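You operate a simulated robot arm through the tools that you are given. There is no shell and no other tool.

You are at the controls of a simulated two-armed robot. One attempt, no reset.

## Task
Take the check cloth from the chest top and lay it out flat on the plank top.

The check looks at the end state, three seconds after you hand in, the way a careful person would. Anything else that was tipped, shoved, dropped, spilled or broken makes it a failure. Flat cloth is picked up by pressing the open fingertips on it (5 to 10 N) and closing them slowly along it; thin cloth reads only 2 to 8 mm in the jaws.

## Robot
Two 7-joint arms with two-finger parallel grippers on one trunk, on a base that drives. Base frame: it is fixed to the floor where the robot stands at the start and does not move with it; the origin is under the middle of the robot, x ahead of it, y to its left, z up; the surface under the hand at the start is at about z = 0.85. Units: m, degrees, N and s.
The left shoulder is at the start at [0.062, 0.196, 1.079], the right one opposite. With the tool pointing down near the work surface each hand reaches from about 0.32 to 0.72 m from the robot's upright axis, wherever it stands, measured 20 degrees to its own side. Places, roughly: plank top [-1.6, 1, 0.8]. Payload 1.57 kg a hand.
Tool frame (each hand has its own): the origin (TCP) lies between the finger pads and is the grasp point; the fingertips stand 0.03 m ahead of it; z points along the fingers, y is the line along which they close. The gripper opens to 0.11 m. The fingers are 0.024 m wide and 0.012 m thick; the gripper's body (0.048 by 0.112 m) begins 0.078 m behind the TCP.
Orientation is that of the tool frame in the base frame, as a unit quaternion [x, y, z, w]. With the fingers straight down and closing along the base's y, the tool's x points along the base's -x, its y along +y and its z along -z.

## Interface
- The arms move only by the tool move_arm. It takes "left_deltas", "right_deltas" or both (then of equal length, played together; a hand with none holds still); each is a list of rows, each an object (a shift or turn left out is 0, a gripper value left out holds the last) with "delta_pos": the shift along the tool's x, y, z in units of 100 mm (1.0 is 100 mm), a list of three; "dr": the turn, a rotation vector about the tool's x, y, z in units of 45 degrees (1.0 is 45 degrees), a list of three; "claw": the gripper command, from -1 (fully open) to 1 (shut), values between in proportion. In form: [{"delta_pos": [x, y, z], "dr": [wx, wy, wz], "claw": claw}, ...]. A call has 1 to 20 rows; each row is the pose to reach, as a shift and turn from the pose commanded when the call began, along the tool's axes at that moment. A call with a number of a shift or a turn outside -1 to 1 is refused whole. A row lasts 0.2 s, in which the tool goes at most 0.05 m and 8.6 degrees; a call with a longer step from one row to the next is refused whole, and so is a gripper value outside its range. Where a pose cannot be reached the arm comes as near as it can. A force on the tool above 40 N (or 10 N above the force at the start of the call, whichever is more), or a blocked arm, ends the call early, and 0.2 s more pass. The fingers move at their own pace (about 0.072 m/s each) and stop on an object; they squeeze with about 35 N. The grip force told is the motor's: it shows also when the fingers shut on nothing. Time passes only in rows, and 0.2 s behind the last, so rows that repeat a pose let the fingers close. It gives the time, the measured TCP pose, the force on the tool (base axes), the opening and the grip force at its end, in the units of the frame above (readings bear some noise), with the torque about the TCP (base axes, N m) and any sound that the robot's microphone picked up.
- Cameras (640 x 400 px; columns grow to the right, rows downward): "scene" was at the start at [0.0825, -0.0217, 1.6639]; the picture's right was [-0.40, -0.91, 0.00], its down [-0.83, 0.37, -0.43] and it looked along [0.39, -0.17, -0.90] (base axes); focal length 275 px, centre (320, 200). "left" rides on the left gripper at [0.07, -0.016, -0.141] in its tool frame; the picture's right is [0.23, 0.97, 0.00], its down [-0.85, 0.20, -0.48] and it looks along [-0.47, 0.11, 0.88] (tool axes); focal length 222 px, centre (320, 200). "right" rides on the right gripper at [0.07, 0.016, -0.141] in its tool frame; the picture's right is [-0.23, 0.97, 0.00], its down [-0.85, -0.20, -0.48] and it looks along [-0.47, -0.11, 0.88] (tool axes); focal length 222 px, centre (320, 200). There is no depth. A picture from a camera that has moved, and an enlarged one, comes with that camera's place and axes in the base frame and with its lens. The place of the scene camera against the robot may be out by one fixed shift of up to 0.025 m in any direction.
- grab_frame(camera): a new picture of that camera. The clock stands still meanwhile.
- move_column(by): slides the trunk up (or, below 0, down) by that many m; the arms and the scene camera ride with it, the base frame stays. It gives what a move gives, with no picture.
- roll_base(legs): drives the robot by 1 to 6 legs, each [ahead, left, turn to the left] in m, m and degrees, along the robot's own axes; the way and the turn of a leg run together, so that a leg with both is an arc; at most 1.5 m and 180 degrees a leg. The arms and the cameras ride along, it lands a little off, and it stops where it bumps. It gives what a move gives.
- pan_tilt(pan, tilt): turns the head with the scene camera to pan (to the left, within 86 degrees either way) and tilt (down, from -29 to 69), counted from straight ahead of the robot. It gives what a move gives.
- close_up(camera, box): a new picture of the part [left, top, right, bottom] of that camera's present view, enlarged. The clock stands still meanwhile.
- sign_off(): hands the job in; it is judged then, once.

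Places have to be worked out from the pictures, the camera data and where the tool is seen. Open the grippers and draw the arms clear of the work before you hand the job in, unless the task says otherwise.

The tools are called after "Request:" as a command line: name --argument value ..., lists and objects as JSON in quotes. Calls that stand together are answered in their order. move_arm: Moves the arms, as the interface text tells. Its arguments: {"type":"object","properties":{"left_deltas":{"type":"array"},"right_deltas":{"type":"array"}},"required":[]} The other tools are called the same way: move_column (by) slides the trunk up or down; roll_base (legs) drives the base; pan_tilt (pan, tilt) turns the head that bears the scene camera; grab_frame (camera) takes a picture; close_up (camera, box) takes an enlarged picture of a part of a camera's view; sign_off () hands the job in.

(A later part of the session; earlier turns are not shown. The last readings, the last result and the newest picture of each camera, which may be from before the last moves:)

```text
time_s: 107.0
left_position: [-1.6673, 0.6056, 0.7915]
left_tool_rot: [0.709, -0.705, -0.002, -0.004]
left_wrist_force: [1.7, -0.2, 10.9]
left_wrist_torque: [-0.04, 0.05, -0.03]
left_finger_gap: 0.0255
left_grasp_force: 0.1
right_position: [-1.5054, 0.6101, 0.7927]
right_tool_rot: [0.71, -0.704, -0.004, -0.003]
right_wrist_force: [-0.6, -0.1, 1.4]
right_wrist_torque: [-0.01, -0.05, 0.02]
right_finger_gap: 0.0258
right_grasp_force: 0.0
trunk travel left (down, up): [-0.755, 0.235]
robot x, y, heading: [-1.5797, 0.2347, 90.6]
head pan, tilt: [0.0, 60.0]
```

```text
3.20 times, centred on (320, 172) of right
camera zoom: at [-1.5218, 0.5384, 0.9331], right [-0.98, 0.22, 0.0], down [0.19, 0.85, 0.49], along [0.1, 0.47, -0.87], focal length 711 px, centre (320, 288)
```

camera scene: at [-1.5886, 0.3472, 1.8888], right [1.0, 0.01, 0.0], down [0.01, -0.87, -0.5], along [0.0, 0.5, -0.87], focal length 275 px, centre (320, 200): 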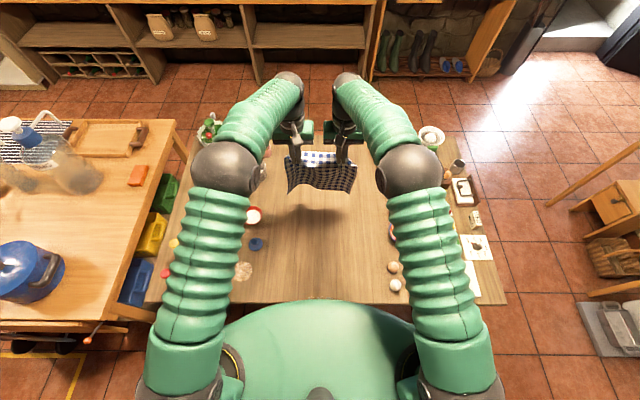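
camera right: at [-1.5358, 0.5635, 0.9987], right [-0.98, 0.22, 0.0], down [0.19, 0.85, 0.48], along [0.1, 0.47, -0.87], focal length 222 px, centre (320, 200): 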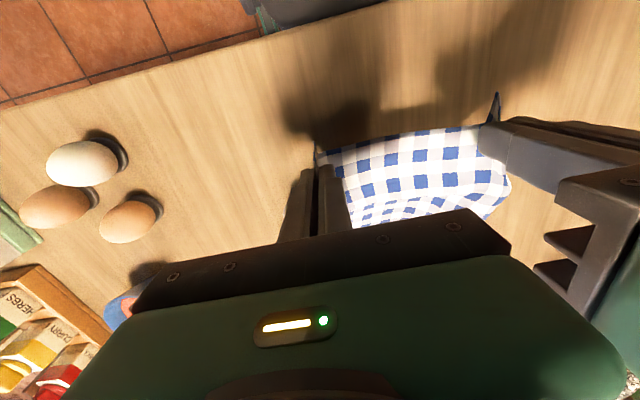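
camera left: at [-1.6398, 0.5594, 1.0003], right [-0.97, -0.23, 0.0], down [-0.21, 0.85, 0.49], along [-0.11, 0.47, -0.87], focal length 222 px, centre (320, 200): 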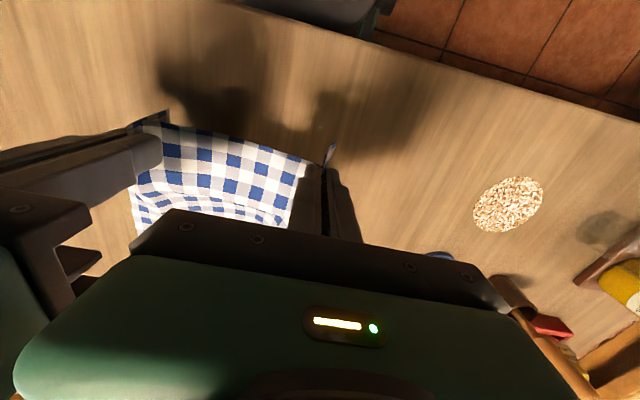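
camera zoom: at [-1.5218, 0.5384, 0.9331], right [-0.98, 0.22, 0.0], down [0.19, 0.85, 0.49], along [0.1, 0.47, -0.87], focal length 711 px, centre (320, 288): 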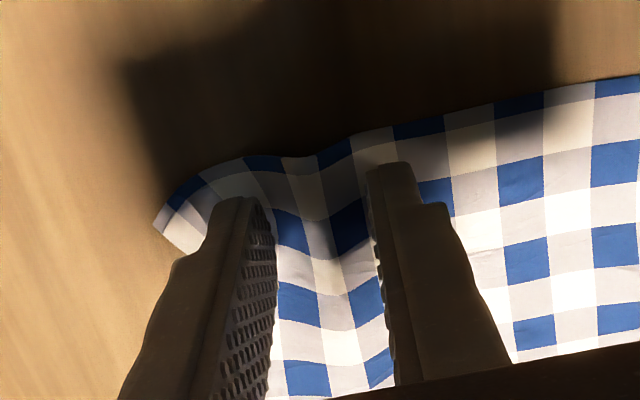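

The gathers are unfolding as planned. I continue opening and drawing outwards, pressing the right hand a bit more.

Request:
move_arm --left_deltas '[{"delta_pos": [0, 0.015, 0], "claw": 0.46}, {"delta_pos": [0, 0.03, 0], "claw": 0.4}, {"delta_pos": [0, 0.05, 0], "claw": 0.34}, {"delta_pos": [0, 0.065, 0], "claw": 0.28}, {"delta_pos": [0, 0.08, 0], "claw": 0.22}, {"delta_pos": [0, 0.1, 0], "claw": 0.16}, {"delta_pos": [0, 0.115, 0], "claw": 0.1}, {"delta_pos": [0, 0.13, 0], "claw": 0.04}, {"delta_pos": [0, 0.13, 0], "claw": 0.04}]' --right_deltas '[{"delta_pos": [0, -0.015, 0.007], "claw": 0.46}, {"delta_pos": [0, -0.03, 0.007], "claw": 0.4}, {"delta_pos": [0, -0.05, 0.007], "claw": 0.34}, {"delta_pos": [0, -0.065, 0.007], "claw": 0.28}, {"delta_pos": [0, -0.08, 0.007], "claw": 0.22}, {"delta_pos": [0, -0.1, 0.007], "claw": 0.16}, {"delta_pos": [0, -0.115, 0.007], "claw": 0.1}, {"delta_pos": [0, -0.13, 0.007], "claw": 0.04}, {"delta_pos": [0, -0.13, 0.007], "claw": 0.04}]'

Request:
close_up --camera "left" --box '[220, 110, 420, 235]'

Request:
close_up --camera "right" --box '[220, 110, 420, 235]'

```text
time_s: 109.0
left_position: [-1.6828, 0.6061, 0.7918]
left_tool_rot: [0.709, -0.705, -0.003, -0.005]
left_wrist_force: [4.4, -0.2, 8.6]
left_wrist_torque: [-0.01, 0.01, 0.02]
left_finger_gap: 0.0518
left_grasp_force: 0.2
right_position: [-1.495, 0.6107, 0.7916]
right_tool_rot: [0.71, -0.704, -0.004, -0.002]
right_wrist_force: [-7.6, -1.4, 13.7]
right_wrist_torque: [0.08, -0.14, 0.06]
right_finger_gap: 0.046
right_grasp_force: 0.1
trunk travel left (down, up): [-0.755, 0.235]
robot x, y, heading: [-1.5804, 0.2408, 90.6]
head pan, tilt: [0.0, 60.0]
```

```text
3.20 times, centred on (320, 172) of left
camera zoom: at [-1.666, 0.5343, 0.9339], right [-0.97, -0.23, 0.0], down [-0.21, 0.85, 0.49], along [-0.11, 0.47, -0.87], focal length 711 px, centre (320, 288)
```

zoom: 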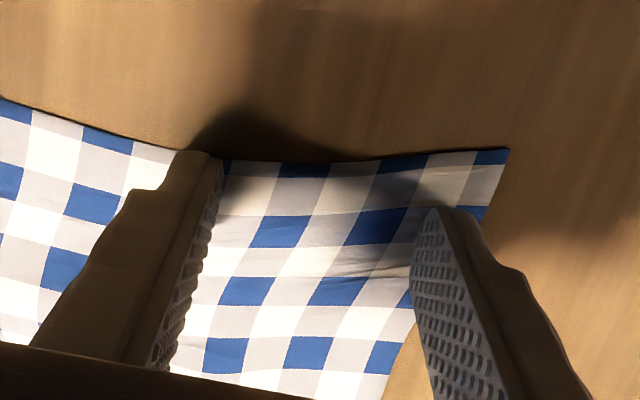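

```text
3.20 times, centred on (320, 172) of right
camera zoom: at [-1.5112, 0.5378, 0.9325], right [-0.98, 0.22, 0.0], down [0.19, 0.85, 0.49], along [0.1, 0.47, -0.87], focal length 711 px, centre (320, 288)
```

zoom: 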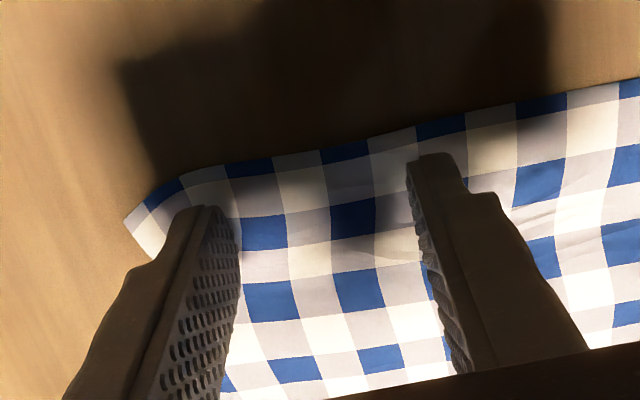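

Both corners lie nearly flat now. I lift both hands straight up 8 cm and inspect the whole cloth.

Request:
move_arm --left_deltas '[{"delta_pos": [0, 0, -0.1]}, {"delta_pos": [0, 0, -0.3]}, {"delta_pos": [0, 0, -0.6]}, {"delta_pos": [0, 0, -0.9]}, {"delta_pos": [0, 0, -0.9]}]' --right_deltas '[{"delta_pos": [0, 0, -0.1]}, {"delta_pos": [0, 0, -0.3]}, {"delta_pos": [0, 0, -0.6]}, {"delta_pos": [0, 0, -0.9]}, {"delta_pos": [0, 0, -0.9]}]'

Request:
move_arm --left_deltas '[{"delta_pos": [0, 0, -0.3]}, {"delta_pos": [0.1, 0, -0.6]}, {"delta_pos": [0.2, 0.1, -0.9]}, {"delta_pos": [0.4, 0.3, -1.0]}, {"delta_pos": [0.6, 0.5, -1.0]}, {"delta_pos": [0.6, 0.7, -1.0]}]' --right_deltas '[{"delta_pos": [0, 0, -0.3]}, {"delta_pos": [0.1, 0, -0.6]}, {"delta_pos": [0.2, -0.1, -0.9]}, {"delta_pos": [0.4, -0.3, -1.0]}, {"delta_pos": [0.6, -0.5, -1.0]}, {"delta_pos": [0.6, -0.7, -1.0]}]'

Request:
grab_frame --camera "scene"

Request:
grab_frame --camera "left"

Request:
grab_frame --camera "right"

```text
time_s: 110.2
left_position: [-1.6823, 0.604, 0.8809]
left_tool_rot: [0.71, -0.705, -0.002, -0.004]
left_wrist_force: [1.0, 0.0, 1.1]
left_wrist_torque: [-0.04, -0.03, 0.01]
left_finger_gap: 0.0531
left_grasp_force: 0.0
right_position: [-1.4949, 0.6105, 0.8831]
right_tool_rot: [0.71, -0.704, -0.003, -0.003]
right_wrist_force: [0.1, 0.6, -0.2]
right_wrist_torque: [0.01, -0.01, 0.0]
right_finger_gap: 0.0529
right_grasp_force: 0.0
trunk travel left (down, up): [-0.755, 0.235]
robot x, y, heading: [-1.5826, 0.2391, 90.6]
head pan, tilt: [0.0, 60.0]
```

```text
time_s: 111.6
left_position: [-1.7524, 0.5451, 0.982]
left_tool_rot: [0.709, -0.706, -0.002, -0.004]
left_wrist_force: [-0.6, -0.8, 0.2]
left_wrist_torque: [0.0, -0.03, 0.0]
left_finger_gap: 0.053
left_grasp_force: 0.1
right_position: [-1.422, 0.5504, 0.9814]
right_tool_rot: [0.71, -0.704, -0.002, -0.003]
right_wrist_force: [0.4, 0.5, -0.1]
right_wrist_torque: [-0.01, -0.01, 0.0]
right_finger_gap: 0.0528
right_grasp_force: 0.0
trunk travel left (down, up): [-0.755, 0.235]
robot x, y, heading: [-1.5832, 0.2393, 90.4]
head pan, tilt: [0.0, 60.0]
```

```text
taken
camera scene: at [-1.5882, 0.3437, 1.7489], right [1.0, 0.01, 0.0], down [0.01, -0.87, -0.5], along [0.0, 0.5, -0.87], focal length 275 px, centre (320, 200)
```

scene: 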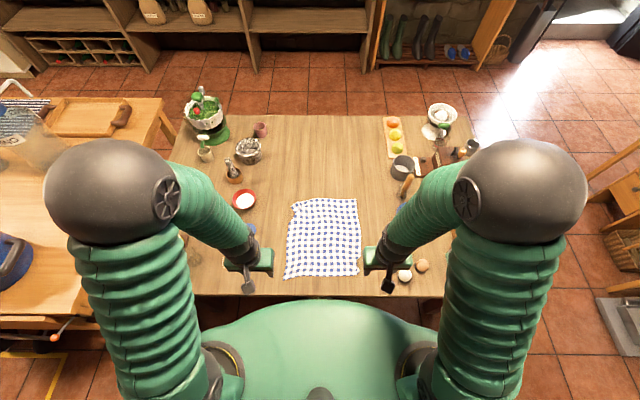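

```text
taken
camera left: at [-1.735, 0.4737, 1.1233], right [-0.97, -0.23, 0.0], down [-0.2, 0.85, 0.48], along [-0.11, 0.47, -0.87], focal length 222 px, centre (320, 200)
```

left: 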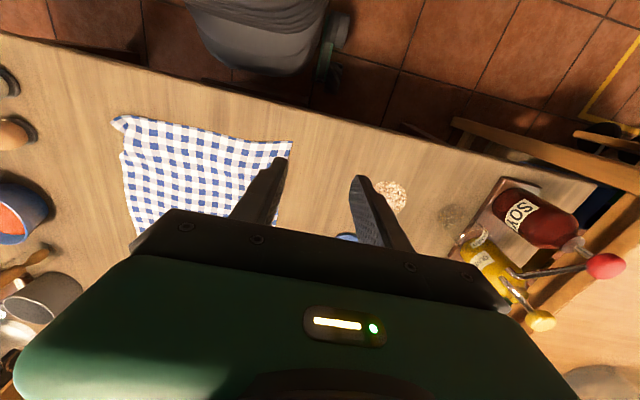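

```text
taken
camera right: at [-1.4385, 0.4791, 1.1214], right [-0.98, 0.22, 0.0], down [0.19, 0.85, 0.48], along [0.1, 0.47, -0.87], focal length 222 px, centre (320, 200)
```

right: 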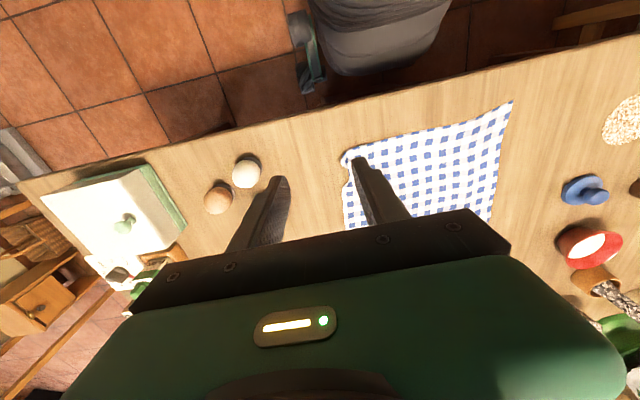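

The cloth lies laid out on the plank. I enlarge it to check for folds at the corners.

Request:
close_up --camera "scene" --box '[264, 180, 384, 290]'

Request:
close_up --camera "left" --box '[100, 90, 310, 240]'

Request:
close_up --camera "right" --box '[320, 90, 530, 240]'

```text
3.64 times, centred on (324, 235) of scene
camera zoom: at [-1.5882, 0.3437, 1.7489], right [1.0, 0.01, 0.0], down [0.01, -0.87, -0.5], along [0.0, 0.5, -0.87], focal length 1000 px, centre (306, 73)
```

zoom: 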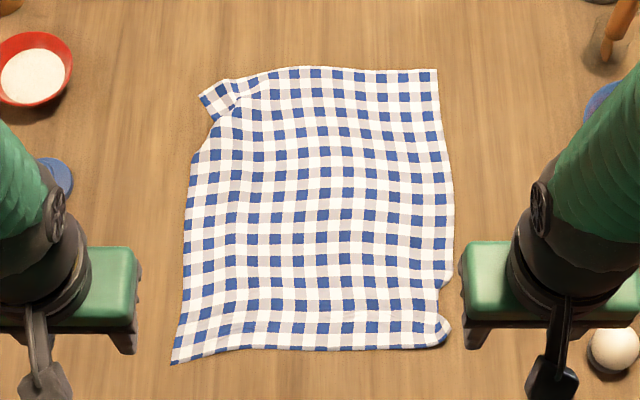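

```text
2.67 times, centred on (205, 165) of left
camera zoom: at [-1.735, 0.4737, 1.1233], right [-0.97, -0.23, 0.0], down [-0.2, 0.85, 0.48], along [-0.11, 0.47, -0.87], focal length 592 px, centre (627, 293)
```

zoom: 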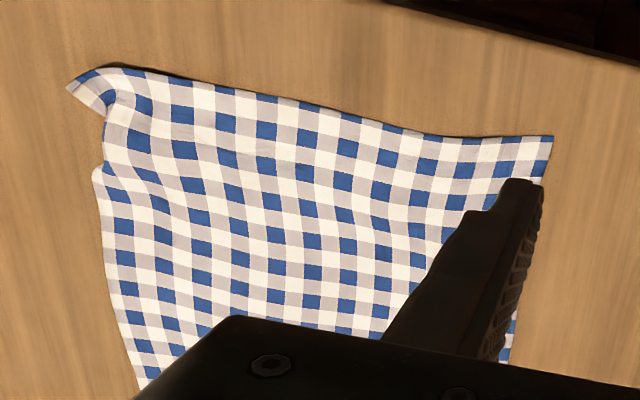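

```text
2.67 times, centred on (425, 165) of right
camera zoom: at [-1.4385, 0.4791, 1.1214], right [-0.98, 0.22, 0.0], down [0.19, 0.85, 0.48], along [0.1, 0.47, -0.87], focal length 592 px, centre (40, 293)
```

zoom: 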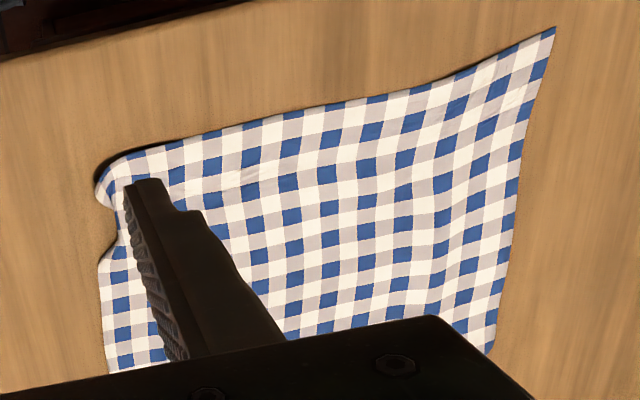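

Two blemishes: the far-left corner is dog-eared and the near-right corner is curled under. I look at both closely.

Request:
close_up --camera "scene" --box '[280, 188, 336, 223]'

Request:
close_up --camera "scene" --box '[320, 245, 376, 280]'

Request:
close_up --camera "left" --box '[100, 100, 180, 150]'

```text
11.43 times, centred on (308, 206) of scene
camera zoom: at [-1.5882, 0.3437, 1.7489], right [1.0, 0.01, 0.0], down [0.01, -0.87, -0.5], along [0.0, 0.5, -0.87], focal length 3144 px, centre (457, 137)
```

zoom: 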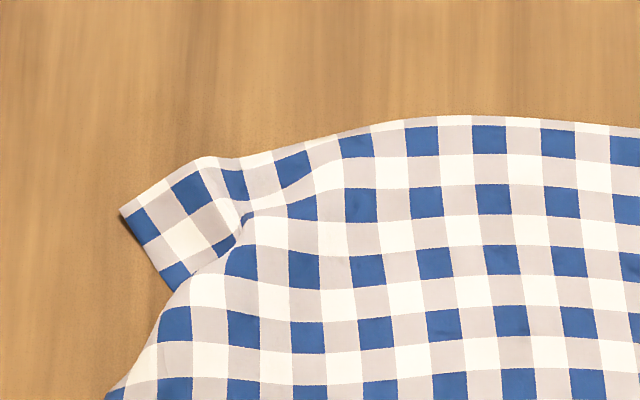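

```text
11.43 times, centred on (348, 262) of scene
camera zoom: at [-1.5882, 0.3437, 1.7489], right [1.0, 0.01, 0.0], down [0.01, -0.87, -0.5], along [0.0, 0.5, -0.87], focal length 3144 px, centre (0, -514)
```

zoom: 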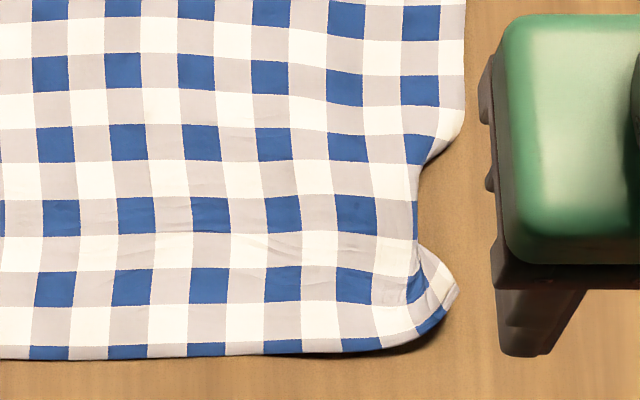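

```text
8.00 times, centred on (140, 125) of left
camera zoom: at [-1.735, 0.4737, 1.1233], right [-0.97, -0.23, 0.0], down [-0.2, 0.85, 0.48], along [-0.11, 0.47, -0.87], focal length 1777 px, centre (1760, 800)
```

zoom: 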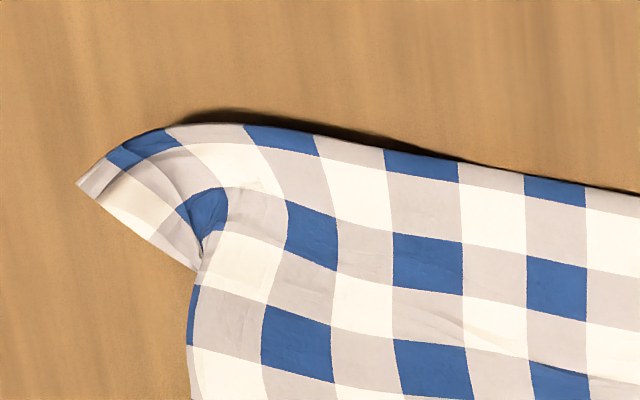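

The far-left corner has a small pleat and the right edge near the near-right corner is tucked under by about 15 mm. I look at the near-right corner from the right wrist camera too.

Request:
close_up --camera "right" --box '[330, 130, 410, 180]'

Request:
close_up --camera "left" --box '[100, 100, 300, 230]'

```text
8.00 times, centred on (370, 155) of right
camera zoom: at [-1.4385, 0.4791, 1.1214], right [-0.98, 0.22, 0.0], down [0.19, 0.85, 0.48], along [0.1, 0.47, -0.87], focal length 1777 px, centre (-80, 560)
```

zoom: 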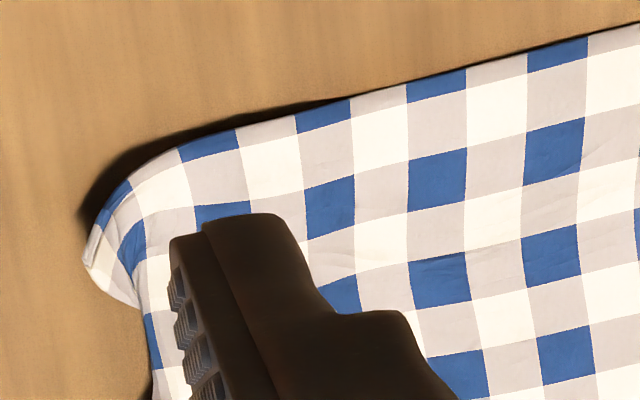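

```text
3.08 times, centred on (200, 165) of left
camera zoom: at [-1.735, 0.4737, 1.1233], right [-0.97, -0.23, 0.0], down [-0.2, 0.85, 0.48], along [-0.11, 0.47, -0.87], focal length 684 px, centre (689, 308)
```

zoom: 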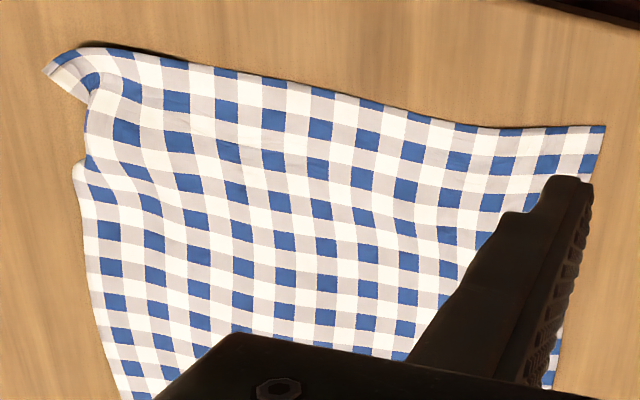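

I tidy the near-right corner first: with the right gripper shut, I go above the lobe at about (-1.450, 0.617).

Request:
move_arm --right_deltas '[{"delta_pos": [-0.15, 0.06, 0.1], "claw": 1.0}, {"delta_pos": [-0.35, 0.14, 0.3], "claw": 1.0}, {"delta_pos": [-0.55, 0.22, 0.5], "claw": 1.0}, {"delta_pos": [-0.668, 0.274, 0.75], "claw": 1.0}, {"delta_pos": [-0.668, 0.274, 1.0], "claw": 1.0}, {"delta_pos": [-0.668, 0.274, 1.0], "claw": 1.0}]'

Request:
move_arm --right_deltas '[{"delta_pos": [0, 0, 0.3], "claw": 1.0}, {"delta_pos": [0, 0, 0.6], "claw": 1.0}, {"delta_pos": [0, 0, 0.75], "claw": 1.0}, {"delta_pos": [0, 0, 0.75], "claw": 1.0}]'

Request:
close_up --camera "right" --box '[220, 110, 420, 235]'

Request:
close_up --camera "scene" --box '[300, 220, 400, 290]'

```text
time_s: 113.0
left_position: [-1.752, 0.5424, 0.981]
left_tool_rot: [0.709, -0.705, -0.002, -0.004]
left_wrist_force: [-0.5, 0.4, 0.1]
left_wrist_torque: [0.0, 0.01, -0.04]
left_finger_gap: 0.0527
left_grasp_force: 0.1
right_position: [-1.4526, 0.6172, 0.8837]
right_tool_rot: [0.71, -0.704, -0.003, -0.004]
right_wrist_force: [0.3, -0.1, -0.3]
right_wrist_torque: [-0.01, 0.01, -0.02]
right_finger_gap: 0.0
right_grasp_force: 20.7
trunk travel left (down, up): [-0.755, 0.235]
robot x, y, heading: [-1.5816, 0.2402, 90.7]
head pan, tilt: [0.0, 60.0]
```

```text
time_s: 114.0
left_position: [-1.7521, 0.5443, 0.9803]
left_tool_rot: [0.711, -0.704, -0.003, -0.004]
left_wrist_force: [-0.4, 0.5, 0.2]
left_wrist_torque: [0.01, -0.01, -0.01]
left_finger_gap: 0.0527
left_grasp_force: 0.1
right_position: [-1.4515, 0.6201, 0.8072]
right_tool_rot: [0.711, -0.704, -0.003, -0.002]
right_wrist_force: [0.2, -0.9, 0.2]
right_wrist_torque: [0.03, 0.01, 0.0]
right_finger_gap: 0.0
right_grasp_force: 20.8
trunk travel left (down, up): [-0.755, 0.235]
robot x, y, heading: [-1.5787, 0.2386, 90.6]
head pan, tilt: [0.0, 60.0]
```

```text
3.20 times, centred on (320, 172) of right
camera zoom: at [-1.469, 0.5479, 0.9478], right [-0.98, 0.22, 0.0], down [0.19, 0.85, 0.49], along [0.1, 0.47, -0.87], focal length 711 px, centre (320, 288)
```

zoom: 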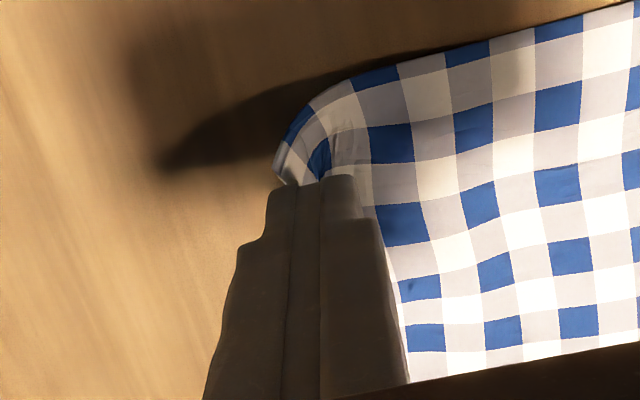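

```text
5.71 times, centred on (350, 255) of scene
camera zoom: at [-1.5887, 0.3436, 1.749], right [1.0, 0.01, 0.0], down [0.01, -0.87, -0.5], along [0.0, 0.5, -0.87], focal length 1572 px, centre (149, -114)
```

zoom: 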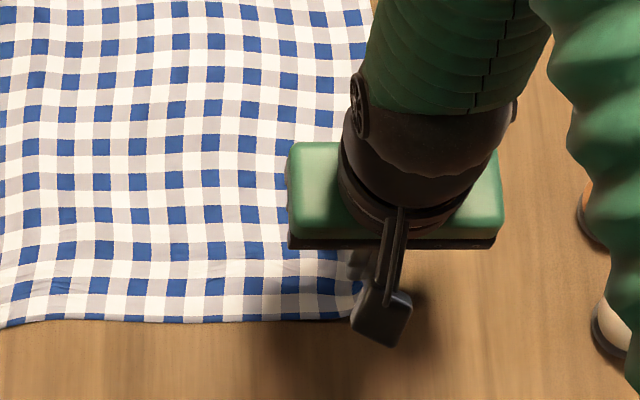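

The lobe lies about 14 mm nearer the robot than my fingertips. I shift there and lower to contact.

Request:
move_arm --right_deltas '[{"delta_pos": [0.13, -0.04, 0.0], "claw": 1.0}, {"delta_pos": [0.13, -0.04, 0.08], "claw": 1.0}, {"delta_pos": [0.13, -0.04, 0.12], "claw": 1.0}, {"delta_pos": [0.13, -0.04, 0.14], "claw": 1.0}, {"delta_pos": [0.13, -0.04, 0.14], "claw": 1.0}]'

Request:
close_up --camera "right" --box '[220, 110, 420, 235]'

```text
time_s: 115.2
left_position: [-1.7508, 0.544, 0.9812]
left_tool_rot: [0.71, -0.705, -0.002, -0.004]
left_wrist_force: [0.2, -0.6, -0.2]
left_wrist_torque: [0.02, -0.02, 0.0]
left_finger_gap: 0.0528
left_grasp_force: 0.1
right_position: [-1.4468, 0.6054, 0.7922]
right_tool_rot: [0.71, -0.704, -0.003, -0.003]
right_wrist_force: [0.7, 0.5, 1.3]
right_wrist_torque: [0.01, 0.0, -0.04]
right_finger_gap: 0.0
right_grasp_force: 21.6
trunk travel left (down, up): [-0.755, 0.235]
robot x, y, heading: [-1.5818, 0.2385, 90.3]
head pan, tilt: [0.0, 60.0]
```

```text
3.20 times, centred on (320, 172) of right
camera zoom: at [-1.4639, 0.5336, 0.933], right [-0.98, 0.22, 0.0], down [0.19, 0.85, 0.49], along [0.1, 0.47, -0.87], focal length 711 px, centre (320, 288)
```

zoom: 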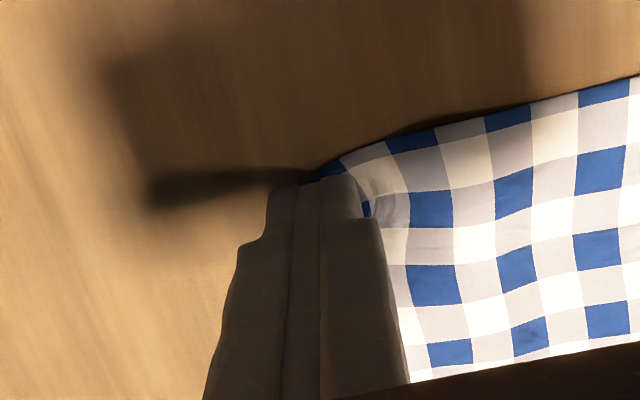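

The pad is on the lobe with light contact. I press by 1 mm and drag slowly towards the robot and slightly right.

Request:
move_arm --right_deltas '[{"delta_pos": [0, 0, 0.01], "claw": 1.0}, {"delta_pos": [0, 0, 0.012], "claw": 1.0}, {"delta_pos": [0.03, -0.02, 0.012], "claw": 1.0}, {"delta_pos": [0.06, -0.04, 0.012], "claw": 1.0}, {"delta_pos": [0.09, -0.06, 0.012], "claw": 1.0}, {"delta_pos": [0.12, -0.08, 0.012], "claw": 1.0}, {"delta_pos": [0.15, -0.1, 0.012], "claw": 1.0}, {"delta_pos": [0.18, -0.12, 0.012], "claw": 1.0}, {"delta_pos": [0.18, -0.12, 0.012], "claw": 1.0}]'

Request:
close_up --camera "right" --box '[220, 110, 420, 235]'

Request:
close_up --camera "scene" --box '[264, 190, 384, 290]'

```text
time_s: 117.2
left_position: [-1.7539, 0.5427, 0.9817]
left_tool_rot: [0.709, -0.705, -0.002, -0.004]
left_wrist_force: [-0.2, -0.4, -0.2]
left_wrist_torque: [0.01, 0.0, -0.03]
left_finger_gap: 0.0527
left_grasp_force: 0.1
right_position: [-1.4382, 0.5866, 0.7908]
right_tool_rot: [0.71, -0.704, -0.004, -0.004]
right_wrist_force: [-4.0, 7.8, 30.6]
right_wrist_torque: [0.4, 0.37, 0.0]
right_finger_gap: 0.0
right_grasp_force: 21.2
trunk travel left (down, up): [-0.755, 0.235]
robot x, y, heading: [-1.5828, 0.2391, 90.6]
head pan, tilt: [0.0, 60.0]
```

```text
3.20 times, centred on (320, 172) of right
camera zoom: at [-1.4535, 0.5149, 0.932], right [-0.98, 0.22, 0.0], down [0.19, 0.85, 0.49], along [0.11, 0.48, -0.87], focal length 711 px, centre (320, 288)
```

zoom: 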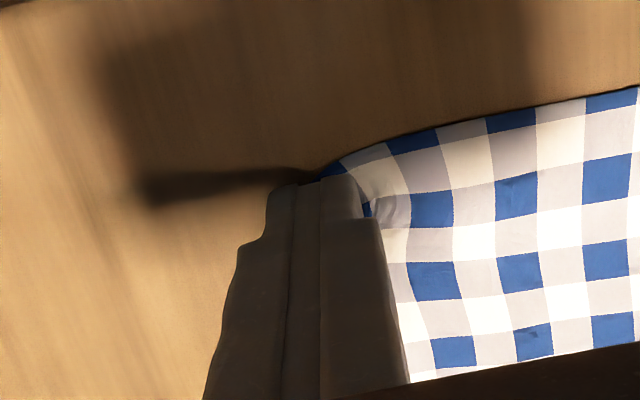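

```text
4.00 times, centred on (324, 240) of scene
camera zoom: at [-1.5918, 0.3407, 1.7494], right [1.0, 0.01, 0.0], down [0.01, -0.87, -0.5], along [0.0, 0.5, -0.87], focal length 1101 px, centre (304, 40)
```

zoom: 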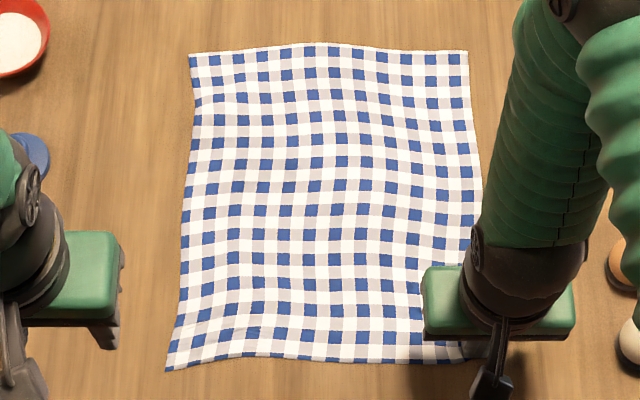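

The pull also freed the far-left corner, which now lies out properly. I lift the right hand and check the near-right corner.

Request:
move_arm --right_deltas '[{"delta_pos": [0, 0, -0.1], "claw": 1.0}, {"delta_pos": [0, 0, -0.3], "claw": 1.0}, {"delta_pos": [0, 0, -0.6], "claw": 1.0}, {"delta_pos": [0, -0.2, -0.9], "claw": 1.0}, {"delta_pos": [0.1, -0.4, -1.0], "claw": 1.0}, {"delta_pos": [0.1, -0.4, -1.0], "claw": 1.0}]'

Request:
close_up --camera "scene" --box '[264, 190, 384, 290]'

Request:
close_up --camera "right" --box '[240, 90, 480, 240]'

```text
time_s: 118.6
left_position: [-1.7497, 0.5431, 0.9817]
left_tool_rot: [0.71, -0.704, -0.003, -0.003]
left_wrist_force: [-0.2, 0.3, -0.3]
left_wrist_torque: [-0.01, 0.0, -0.02]
left_finger_gap: 0.0527
left_grasp_force: 0.1
right_position: [-1.3959, 0.5774, 0.8915]
right_tool_rot: [0.71, -0.704, -0.003, -0.003]
right_wrist_force: [-0.5, -0.1, 0.2]
right_wrist_torque: [0.0, 0.04, -0.02]
right_finger_gap: 0.0
right_grasp_force: 21.4
trunk travel left (down, up): [-0.755, 0.235]
robot x, y, heading: [-1.5786, 0.2384, 90.3]
head pan, tilt: [0.0, 60.0]
```

```text
4.00 times, centred on (324, 240) of scene
camera zoom: at [-1.5867, 0.3434, 1.749], right [1.0, 0.01, 0.0], down [0.01, -0.87, -0.5], along [0.0, 0.5, -0.87], focal length 1101 px, centre (304, 40)
```

zoom: 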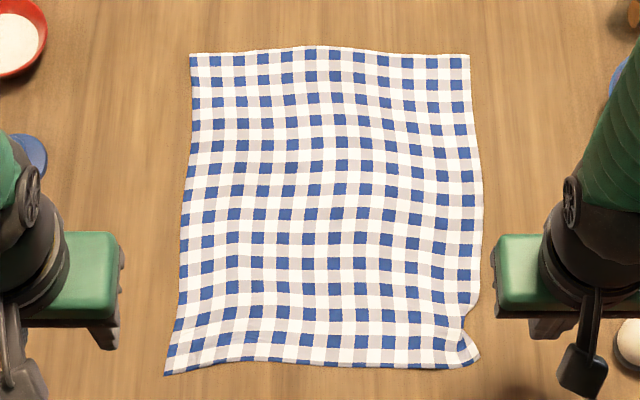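

```text
2.67 times, centred on (360, 165) of right
camera zoom: at [-1.4109, 0.5059, 1.0325], right [-0.98, 0.22, 0.0], down [0.19, 0.85, 0.48], along [0.1, 0.47, -0.87], focal length 592 px, centre (213, 293)
```

zoom: 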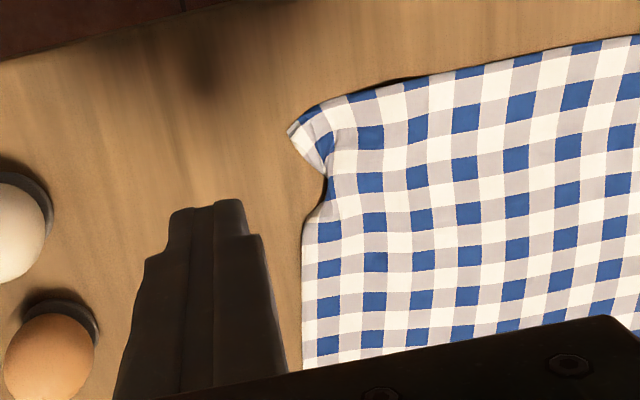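

The far corners are square now; only a small tuck remains on the right edge near the near-right corner, whose tip sits at about (-1.432, 0.577). I place the shut right fingertips on just the outer part of that lobe.

Request:
move_arm --right_deltas '[{"delta_pos": [0.02, 0.16, 0.1], "claw": 1.0}, {"delta_pos": [0.04, 0.31, 0.3], "claw": 1.0}, {"delta_pos": [0.04, 0.31, 0.6], "claw": 1.0}, {"delta_pos": [0.04, 0.31, 0.85], "claw": 1.0}, {"delta_pos": [0.04, 0.31, 0.85], "claw": 1.0}]'

Request:
close_up --camera "right" --box '[220, 110, 420, 235]'

```text
time_s: 119.8
left_position: [-1.7509, 0.543, 0.9823]
left_tool_rot: [0.71, -0.704, -0.002, -0.004]
left_wrist_force: [0.2, 1.0, -0.9]
left_wrist_torque: [0.04, 0.02, 0.01]
left_finger_gap: 0.0529
left_grasp_force: 0.1
right_position: [-1.426, 0.5727, 0.807]
right_tool_rot: [0.71, -0.704, -0.003, -0.003]
right_wrist_force: [0.1, 0.5, 0.2]
right_wrist_torque: [0.02, -0.04, 0.0]
right_finger_gap: 0.0
right_grasp_force: 21.2
trunk travel left (down, up): [-0.755, 0.235]
robot x, y, heading: [-1.5823, 0.2411, 90.5]
head pan, tilt: [0.0, 60.0]
```

```text
3.20 times, centred on (320, 172) of right
camera zoom: at [-1.4416, 0.5012, 0.9479], right [-0.98, 0.22, 0.0], down [0.19, 0.85, 0.49], along [0.1, 0.47, -0.87], focal length 711 px, centre (320, 288)
```

zoom: 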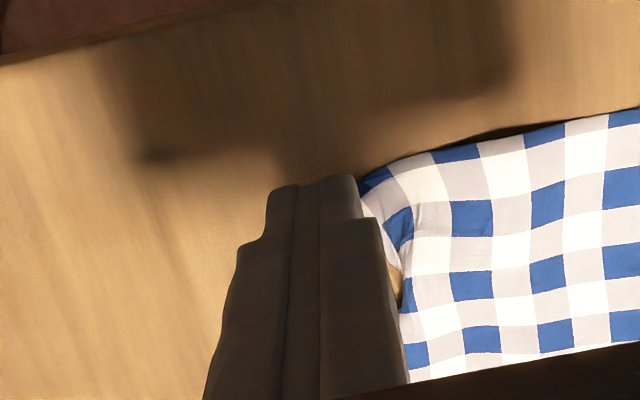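

The lobe is a bit further left; I shift 8 mm left and lower to contact.

Request:
move_arm --right_deltas '[{"delta_pos": [0, 0.08, 0.0], "claw": 1.0}, {"delta_pos": [0, 0.08, 0.08], "claw": 1.0}, {"delta_pos": [0, 0.08, 0.13], "claw": 1.0}, {"delta_pos": [0, 0.08, 0.15], "claw": 1.0}, {"delta_pos": [0, 0.08, 0.15], "claw": 1.0}]'

Request:
close_up --camera "right" --box '[220, 110, 420, 235]'

```text
time_s: 121.0
left_position: [-1.7534, 0.5426, 0.9807]
left_tool_rot: [0.71, -0.704, -0.003, -0.004]
left_wrist_force: [-0.8, -0.2, 0.9]
left_wrist_torque: [0.02, -0.02, -0.01]
left_finger_gap: 0.0529
left_grasp_force: 0.0
right_position: [-1.4339, 0.5726, 0.7909]
right_tool_rot: [0.711, -0.703, -0.004, -0.004]
right_wrist_force: [1.4, 1.5, 13.9]
right_wrist_torque: [0.06, 0.03, 0.01]
right_finger_gap: 0.0002
right_grasp_force: 21.4
trunk travel left (down, up): [-0.755, 0.235]
robot x, y, heading: [-1.5758, 0.2381, 90.7]
head pan, tilt: [0.0, 60.0]
```

```text
3.20 times, centred on (320, 172) of right
camera zoom: at [-1.4501, 0.501, 0.9318], right [-0.98, 0.22, 0.0], down [0.19, 0.85, 0.49], along [0.1, 0.48, -0.87], focal length 711 px, centre (320, 288)
```

zoom: 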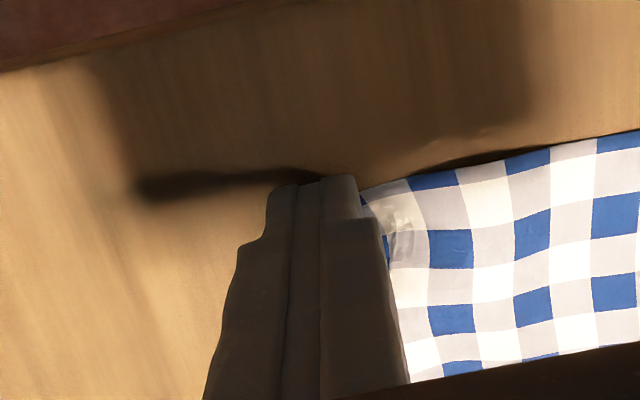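

The pad is on the corner piece at 14 N. I drag it 14 mm towards the robot and slightly right, slowly.

Request:
move_arm --right_deltas '[{"delta_pos": [0.02, -0.005, 0], "claw": 1.0}, {"delta_pos": [0.04, -0.01, 0], "claw": 1.0}, {"delta_pos": [0.06, -0.015, 0], "claw": 1.0}, {"delta_pos": [0.08, -0.02, 0], "claw": 1.0}, {"delta_pos": [0.1, -0.03, 0], "claw": 1.0}, {"delta_pos": [0.12, -0.04, 0], "claw": 1.0}, {"delta_pos": [0.14, -0.05, 0], "claw": 1.0}, {"delta_pos": [0.14, -0.05, 0], "claw": 1.0}]'

Request:
move_arm --right_deltas '[{"delta_pos": [0, 0, -0.1], "claw": 1.0}, {"delta_pos": [0, 0, -0.3], "claw": 1.0}, {"delta_pos": [0, 0, -0.6], "claw": 1.0}, {"delta_pos": [0, -0.2, -0.9], "claw": 1.0}, {"delta_pos": [0, -0.4, -1.0], "claw": 1.0}, {"delta_pos": [0, -0.4, -1.0], "claw": 1.0}]'

Request:
close_up --camera "scene" --box '[264, 190, 384, 290]'

Request:
close_up --camera "right" --box '[240, 90, 480, 240]'

```text
time_s: 122.8
left_position: [-1.7535, 0.5435, 0.9813]
left_tool_rot: [0.709, -0.705, -0.003, -0.005]
left_wrist_force: [0.0, 0.0, -0.1]
left_wrist_torque: [-0.01, -0.02, 0.01]
left_finger_gap: 0.0524
left_grasp_force: 0.0
right_position: [-1.4308, 0.5589, 0.7914]
right_tool_rot: [0.71, -0.704, -0.003, -0.004]
right_wrist_force: [-3.0, 7.7, 31.4]
right_wrist_torque: [0.32, 0.29, -0.06]
right_finger_gap: 0.0
right_grasp_force: 21.2
trunk travel left (down, up): [-0.755, 0.235]
robot x, y, heading: [-1.5803, 0.2374, 90.3]
head pan, tilt: [0.0, 60.0]
```

```text
time_s: 124.2
left_position: [-1.7501, 0.5437, 0.9809]
left_tool_rot: [0.709, -0.705, -0.003, -0.003]
left_wrist_force: [-0.2, -0.1, -1.2]
left_wrist_torque: [0.0, -0.02, -0.01]
left_finger_gap: 0.0528
left_grasp_force: 0.0
right_position: [-1.3872, 0.5588, 0.8906]
right_tool_rot: [0.71, -0.704, -0.003, -0.003]
right_wrist_force: [-0.4, -0.6, 0.3]
right_wrist_torque: [0.02, -0.03, 0.01]
right_finger_gap: 0.0
right_grasp_force: 21.1
trunk travel left (down, up): [-0.755, 0.235]
robot x, y, heading: [-1.5827, 0.2386, 90.3]
head pan, tilt: [0.0, 60.0]
```

```text
4.00 times, centred on (324, 240) of scene
camera zoom: at [-1.5868, 0.3434, 1.749], right [1.0, 0.01, 0.0], down [0.01, -0.87, -0.5], along [0.0, 0.5, -0.87], focal length 1101 px, centre (304, 40)
```

zoom: 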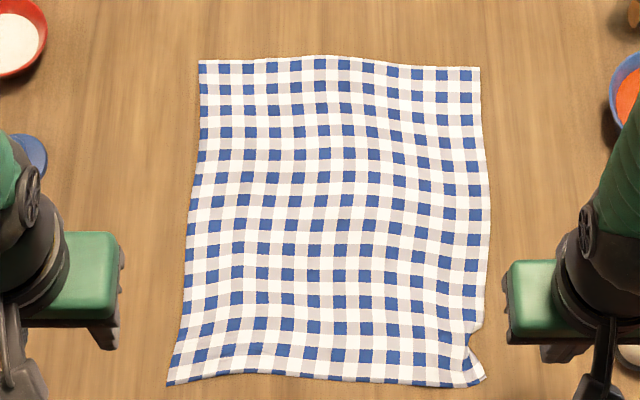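

```text
2.67 times, centred on (360, 165) of right
camera zoom: at [-1.4037, 0.4882, 1.0312], right [-0.98, 0.22, 0.0], down [0.19, 0.85, 0.48], along [0.1, 0.47, -0.87], focal length 592 px, centre (213, 293)
```

zoom: 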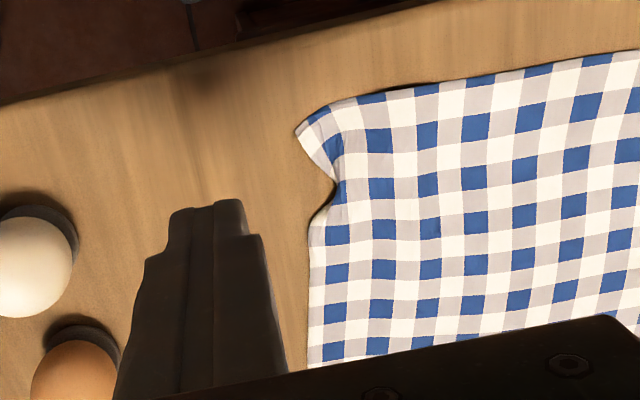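

The near edge is straight now; a small tuck of the right edge remains. I look at it closely.

Request:
close_up --camera "right" --box '[340, 110, 420, 180]'

Request:
close_up --camera "scene" --box '[336, 250, 400, 290]'

```text
5.71 times, centred on (380, 145) of right
camera zoom: at [-1.4037, 0.4882, 1.0312], right [-0.98, 0.22, 0.0], down [0.19, 0.85, 0.48], along [0.1, 0.47, -0.87], focal length 1269 px, centre (-23, 514)
```

zoom: 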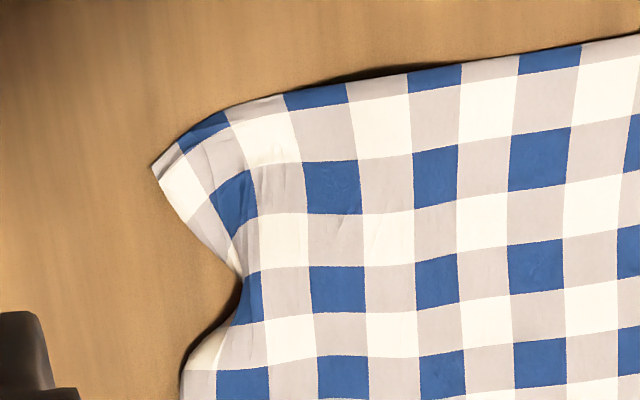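

```text
10.00 times, centred on (368, 270) of scene
camera zoom: at [-1.5868, 0.3434, 1.749], right [1.0, 0.01, 0.0], down [0.01, -0.87, -0.5], along [0.0, 0.5, -0.87], focal length 2752 px, centre (-160, -500)
```

zoom: 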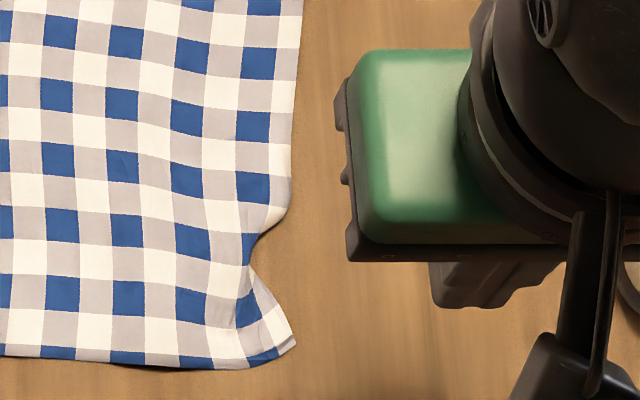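

A tuck about 12 mm deep remains. I'll stretch the right edge with one hand: turn the right gripper 90° so its fingers line up along the edge, press one on the corner and one beyond the tuck, and open. First I turn it, above the spot.

Request:
move_arm --right_deltas '[{"delta_pos": [-0.1, 0.15, -0.1], "dr": [0, 0, 0.15], "claw": 0.15}, {"delta_pos": [-0.25, 0.35, -0.2], "dr": [0, 0, 0.33], "claw": 0.15}, {"delta_pos": [-0.37, 0.5, -0.3], "dr": [0, 0, 0.5], "claw": 0.15}, {"delta_pos": [-0.37, 0.5, -0.3], "dr": [0, 0, 0.67], "claw": 0.15}, {"delta_pos": [-0.37, 0.5, -0.3], "dr": [0, 0, 0.84], "claw": 0.15}, {"delta_pos": [-0.37, 0.5, -0.3], "dr": [0, 0, 1.0], "claw": 0.15}, {"delta_pos": [-0.37, 0.5, -0.3], "dr": [0, 0, 1.0], "claw": 0.15}]'

```text
time_s: 125.8
left_position: [-1.7509, 0.5431, 0.9806]
left_tool_rot: [0.709, -0.705, -0.003, -0.003]
left_wrist_force: [0.5, 0.3, 0.4]
left_wrist_torque: [0.0, 0.03, 0.03]
left_finger_gap: 0.0527
left_grasp_force: 0.0
right_position: [-1.4389, 0.5943, 0.9214]
right_tool_rot: [-0.386, 0.922, 0.004, 0.001]
right_wrist_force: [0.0, -0.1, 0.2]
right_wrist_torque: [0.0, -0.02, 0.02]
right_finger_gap: 0.047
right_grasp_force: 0.0
trunk travel left (down, up): [-0.755, 0.235]
robot x, y, heading: [-1.5773, 0.2405, 90.5]
head pan, tilt: [0.0, 60.0]
```

It turned 45° well, and the TCP is right over the spot. Another 45°.

Request:
move_arm --right_deltas '[{"dr": [0, 0, 0.17], "claw": 0.15}, {"dr": [0, 0, 0.34], "claw": 0.15}, {"dr": [0, 0, 0.51], "claw": 0.15}, {"dr": [0, 0, 0.68], "claw": 0.15}, {"dr": [0, 0, 0.85], "claw": 0.15}, {"dr": [0, 0, 1.0], "claw": 0.15}, {"dr": [0, 0, 1.0], "claw": 0.15}]'

Request:
grab_frame --camera "right"

Request:
grab_frame --camera "scene"

```text
time_s: 127.4
left_position: [-1.7524, 0.5435, 0.9807]
left_tool_rot: [0.71, -0.705, -0.003, -0.005]
left_wrist_force: [0.5, 1.1, -0.6]
left_wrist_torque: [0.0, -0.01, 0.02]
left_finger_gap: 0.0528
left_grasp_force: 0.1
right_position: [-1.4389, 0.5955, 0.9212]
right_tool_rot: [-0.004, 1.0, 0.003, 0.0]
right_wrist_force: [0.4, 0.0, 0.2]
right_wrist_torque: [-0.02, 0.0, -0.01]
right_finger_gap: 0.0467
right_grasp_force: 0.1
trunk travel left (down, up): [-0.755, 0.235]
robot x, y, heading: [-1.5769, 0.2386, 90.4]
head pan, tilt: [0.0, 60.0]
```

```text
taken
camera right: at [-1.5092, 0.6092, 1.0622], right [0.22, 0.98, 0.01], down [0.86, -0.2, 0.48], along [0.47, -0.1, -0.88], focal length 222 px, centre (320, 200)
```

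right: 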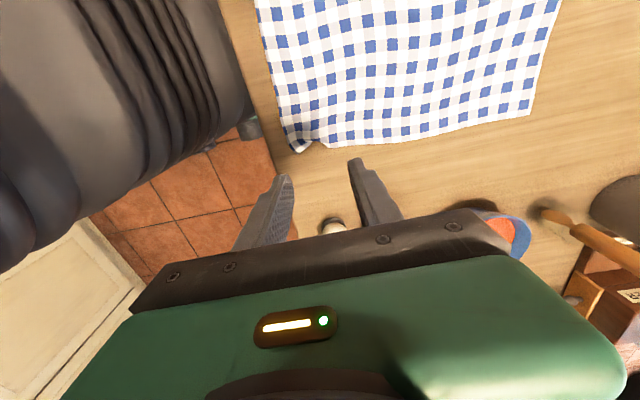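

```text
taken
camera scene: at [-1.5886, 0.3432, 1.749], right [1.0, 0.01, 0.0], down [0.01, -0.87, -0.5], along [0.0, 0.5, -0.87], focal length 275 px, centre (320, 200)
```

scene: 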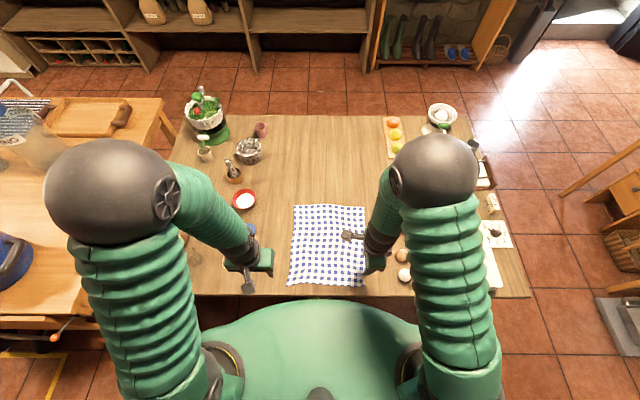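

The fingers now line up along the right edge, one over the corner piece and one beyond the tuck. I lower to just above the cloth.

Request:
move_arm --right_deltas '[{"delta_pos": [0, 0, 0.3], "claw": 0.15}, {"delta_pos": [0, 0, 0.6], "claw": 0.15}, {"delta_pos": [0, 0, 0.9], "claw": 0.15}, {"delta_pos": [0, 0, 1.0], "claw": 0.15}, {"delta_pos": [0, 0, 1.0], "claw": 0.15}]'

Request:
close_up --camera "right" --box '[220, 110, 420, 235]'

```text
time_s: 128.6
left_position: [-1.751, 0.5437, 0.9808]
left_tool_rot: [0.709, -0.705, -0.002, -0.004]
left_wrist_force: [-0.3, -0.6, 0.1]
left_wrist_torque: [0.02, 0.01, -0.02]
left_finger_gap: 0.0529
left_grasp_force: 0.1
right_position: [-1.4395, 0.5974, 0.8212]
right_tool_rot: [-0.005, 1.0, 0.005, 0.0]
right_wrist_force: [-0.1, -0.3, -0.4]
right_wrist_torque: [-0.02, -0.01, -0.02]
right_finger_gap: 0.0467
right_grasp_force: 0.0
trunk travel left (down, up): [-0.755, 0.235]
robot x, y, heading: [-1.5818, 0.2356, 90.6]
head pan, tilt: [0.0, 60.0]
```

```text
3.20 times, centred on (320, 172) of right
camera zoom: at [-1.5097, 0.6105, 0.9621], right [0.22, 0.98, 0.01], down [0.86, -0.2, 0.48], along [0.47, -0.1, -0.88], focal length 711 px, centre (320, 288)
```

zoom: 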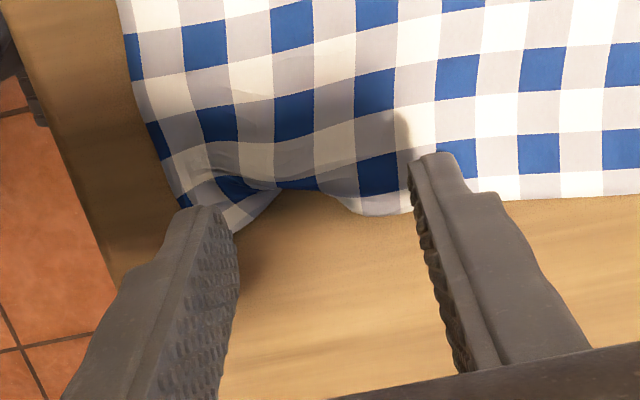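

A clear view: one finger over the corner piece, the other over the edge beyond the tuck. I lower to contact.

Request:
move_arm --right_deltas '[{"delta_pos": [0, 0, 0.15], "claw": 0.15}, {"delta_pos": [0, 0, 0.25], "claw": 0.15}, {"delta_pos": [0, 0, 0.29], "claw": 0.15}, {"delta_pos": [0, 0, 0.305], "claw": 0.15}, {"delta_pos": [0, 0, 0.305], "claw": 0.15}]'

Request:
close_up --camera "right" --box '[220, 110, 420, 235]'

```text
time_s: 129.8
left_position: [-1.7528, 0.5425, 0.9819]
left_tool_rot: [0.71, -0.704, -0.003, -0.004]
left_wrist_force: [0.5, 0.1, -0.2]
left_wrist_torque: [0.0, 0.03, -0.01]
left_finger_gap: 0.0526
left_grasp_force: 0.0
right_position: [-1.439, 0.5965, 0.7912]
right_tool_rot: [-0.004, 1.0, 0.007, 0.001]
right_wrist_force: [5.4, 1.6, 38.0]
right_wrist_torque: [-0.88, 0.06, 0.1]
right_finger_gap: 0.0452
right_grasp_force: 0.1
trunk travel left (down, up): [-0.755, 0.235]
robot x, y, heading: [-1.5826, 0.2388, 90.5]
head pan, tilt: [0.0, 60.0]
```

```text
3.20 times, centred on (320, 172) of right
camera zoom: at [-1.5091, 0.61, 0.933], right [0.22, 0.98, 0.01], down [0.86, -0.2, 0.48], along [0.47, -0.09, -0.88], focal length 711 px, centre (320, 288)
```

zoom: 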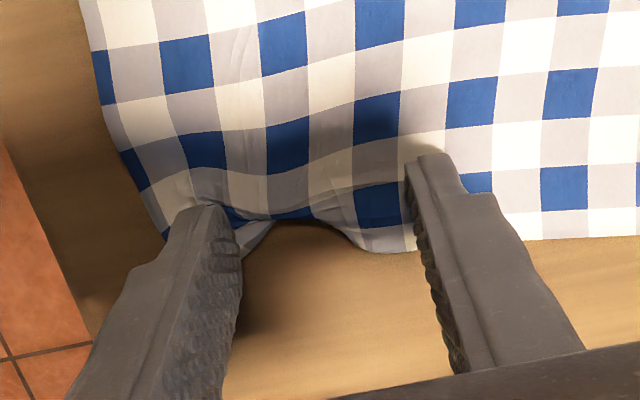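

38 N, mostly on the corner finger. I ease up 1 mm and tilt slightly so both fingers share the load.

Request:
move_arm --right_deltas '[{"delta_pos": [0, 0, -0.012], "dr": [0.02, 0, 0], "claw": 0.15}, {"delta_pos": [0, 0, -0.015], "dr": [0.035, 0, 0], "claw": 0.15}, {"delta_pos": [0, 0, -0.015], "dr": [0.035, 0, 0], "claw": 0.15}]'

```text
time_s: 130.6
left_position: [-1.7512, 0.5425, 0.9814]
left_tool_rot: [0.709, -0.705, -0.003, -0.003]
left_wrist_force: [0.4, -1.0, -0.1]
left_wrist_torque: [-0.01, 0.03, -0.01]
left_finger_gap: 0.0528
left_grasp_force: 0.1
right_position: [-1.4389, 0.5966, 0.7921]
right_tool_rot: [-0.005, 1.0, -0.01, 0.0]
right_wrist_force: [4.3, 0.6, 20.9]
right_wrist_torque: [0.72, -0.18, -0.15]
right_finger_gap: 0.0466
right_grasp_force: 0.4
trunk travel left (down, up): [-0.755, 0.235]
robot x, y, heading: [-1.5813, 0.2417, 90.5]
head pan, tilt: [0.0, 60.0]
```

Now it's all on the other finger; I take back half of the tilt.

Request:
move_arm --right_deltas '[{"delta_pos": [0, 0, 0], "dr": [-0.012, 0, 0], "claw": 0.15}, {"delta_pos": [0, 0, 0], "dr": [-0.017, 0, 0], "claw": 0.15}, {"delta_pos": [0, 0, 0], "dr": [-0.017, 0, 0], "claw": 0.15}]'

```text
time_s: 131.4
left_position: [-1.7511, 0.542, 0.9814]
left_tool_rot: [0.71, -0.704, -0.003, -0.004]
left_wrist_force: [-1.0, 0.9, -0.4]
left_wrist_torque: [0.0, -0.01, -0.02]
left_finger_gap: 0.053
left_grasp_force: 0.1
right_position: [-1.439, 0.596, 0.792]
right_tool_rot: [-0.004, 1.0, -0.002, 0.0]
right_wrist_force: [4.0, -1.2, 17.9]
right_wrist_torque: [0.29, -0.07, -0.05]
right_finger_gap: 0.0465
right_grasp_force: 0.1
trunk travel left (down, up): [-0.755, 0.235]
robot x, y, heading: [-1.5791, 0.2387, 90.5]
head pan, tilt: [0.0, 60.0]
```

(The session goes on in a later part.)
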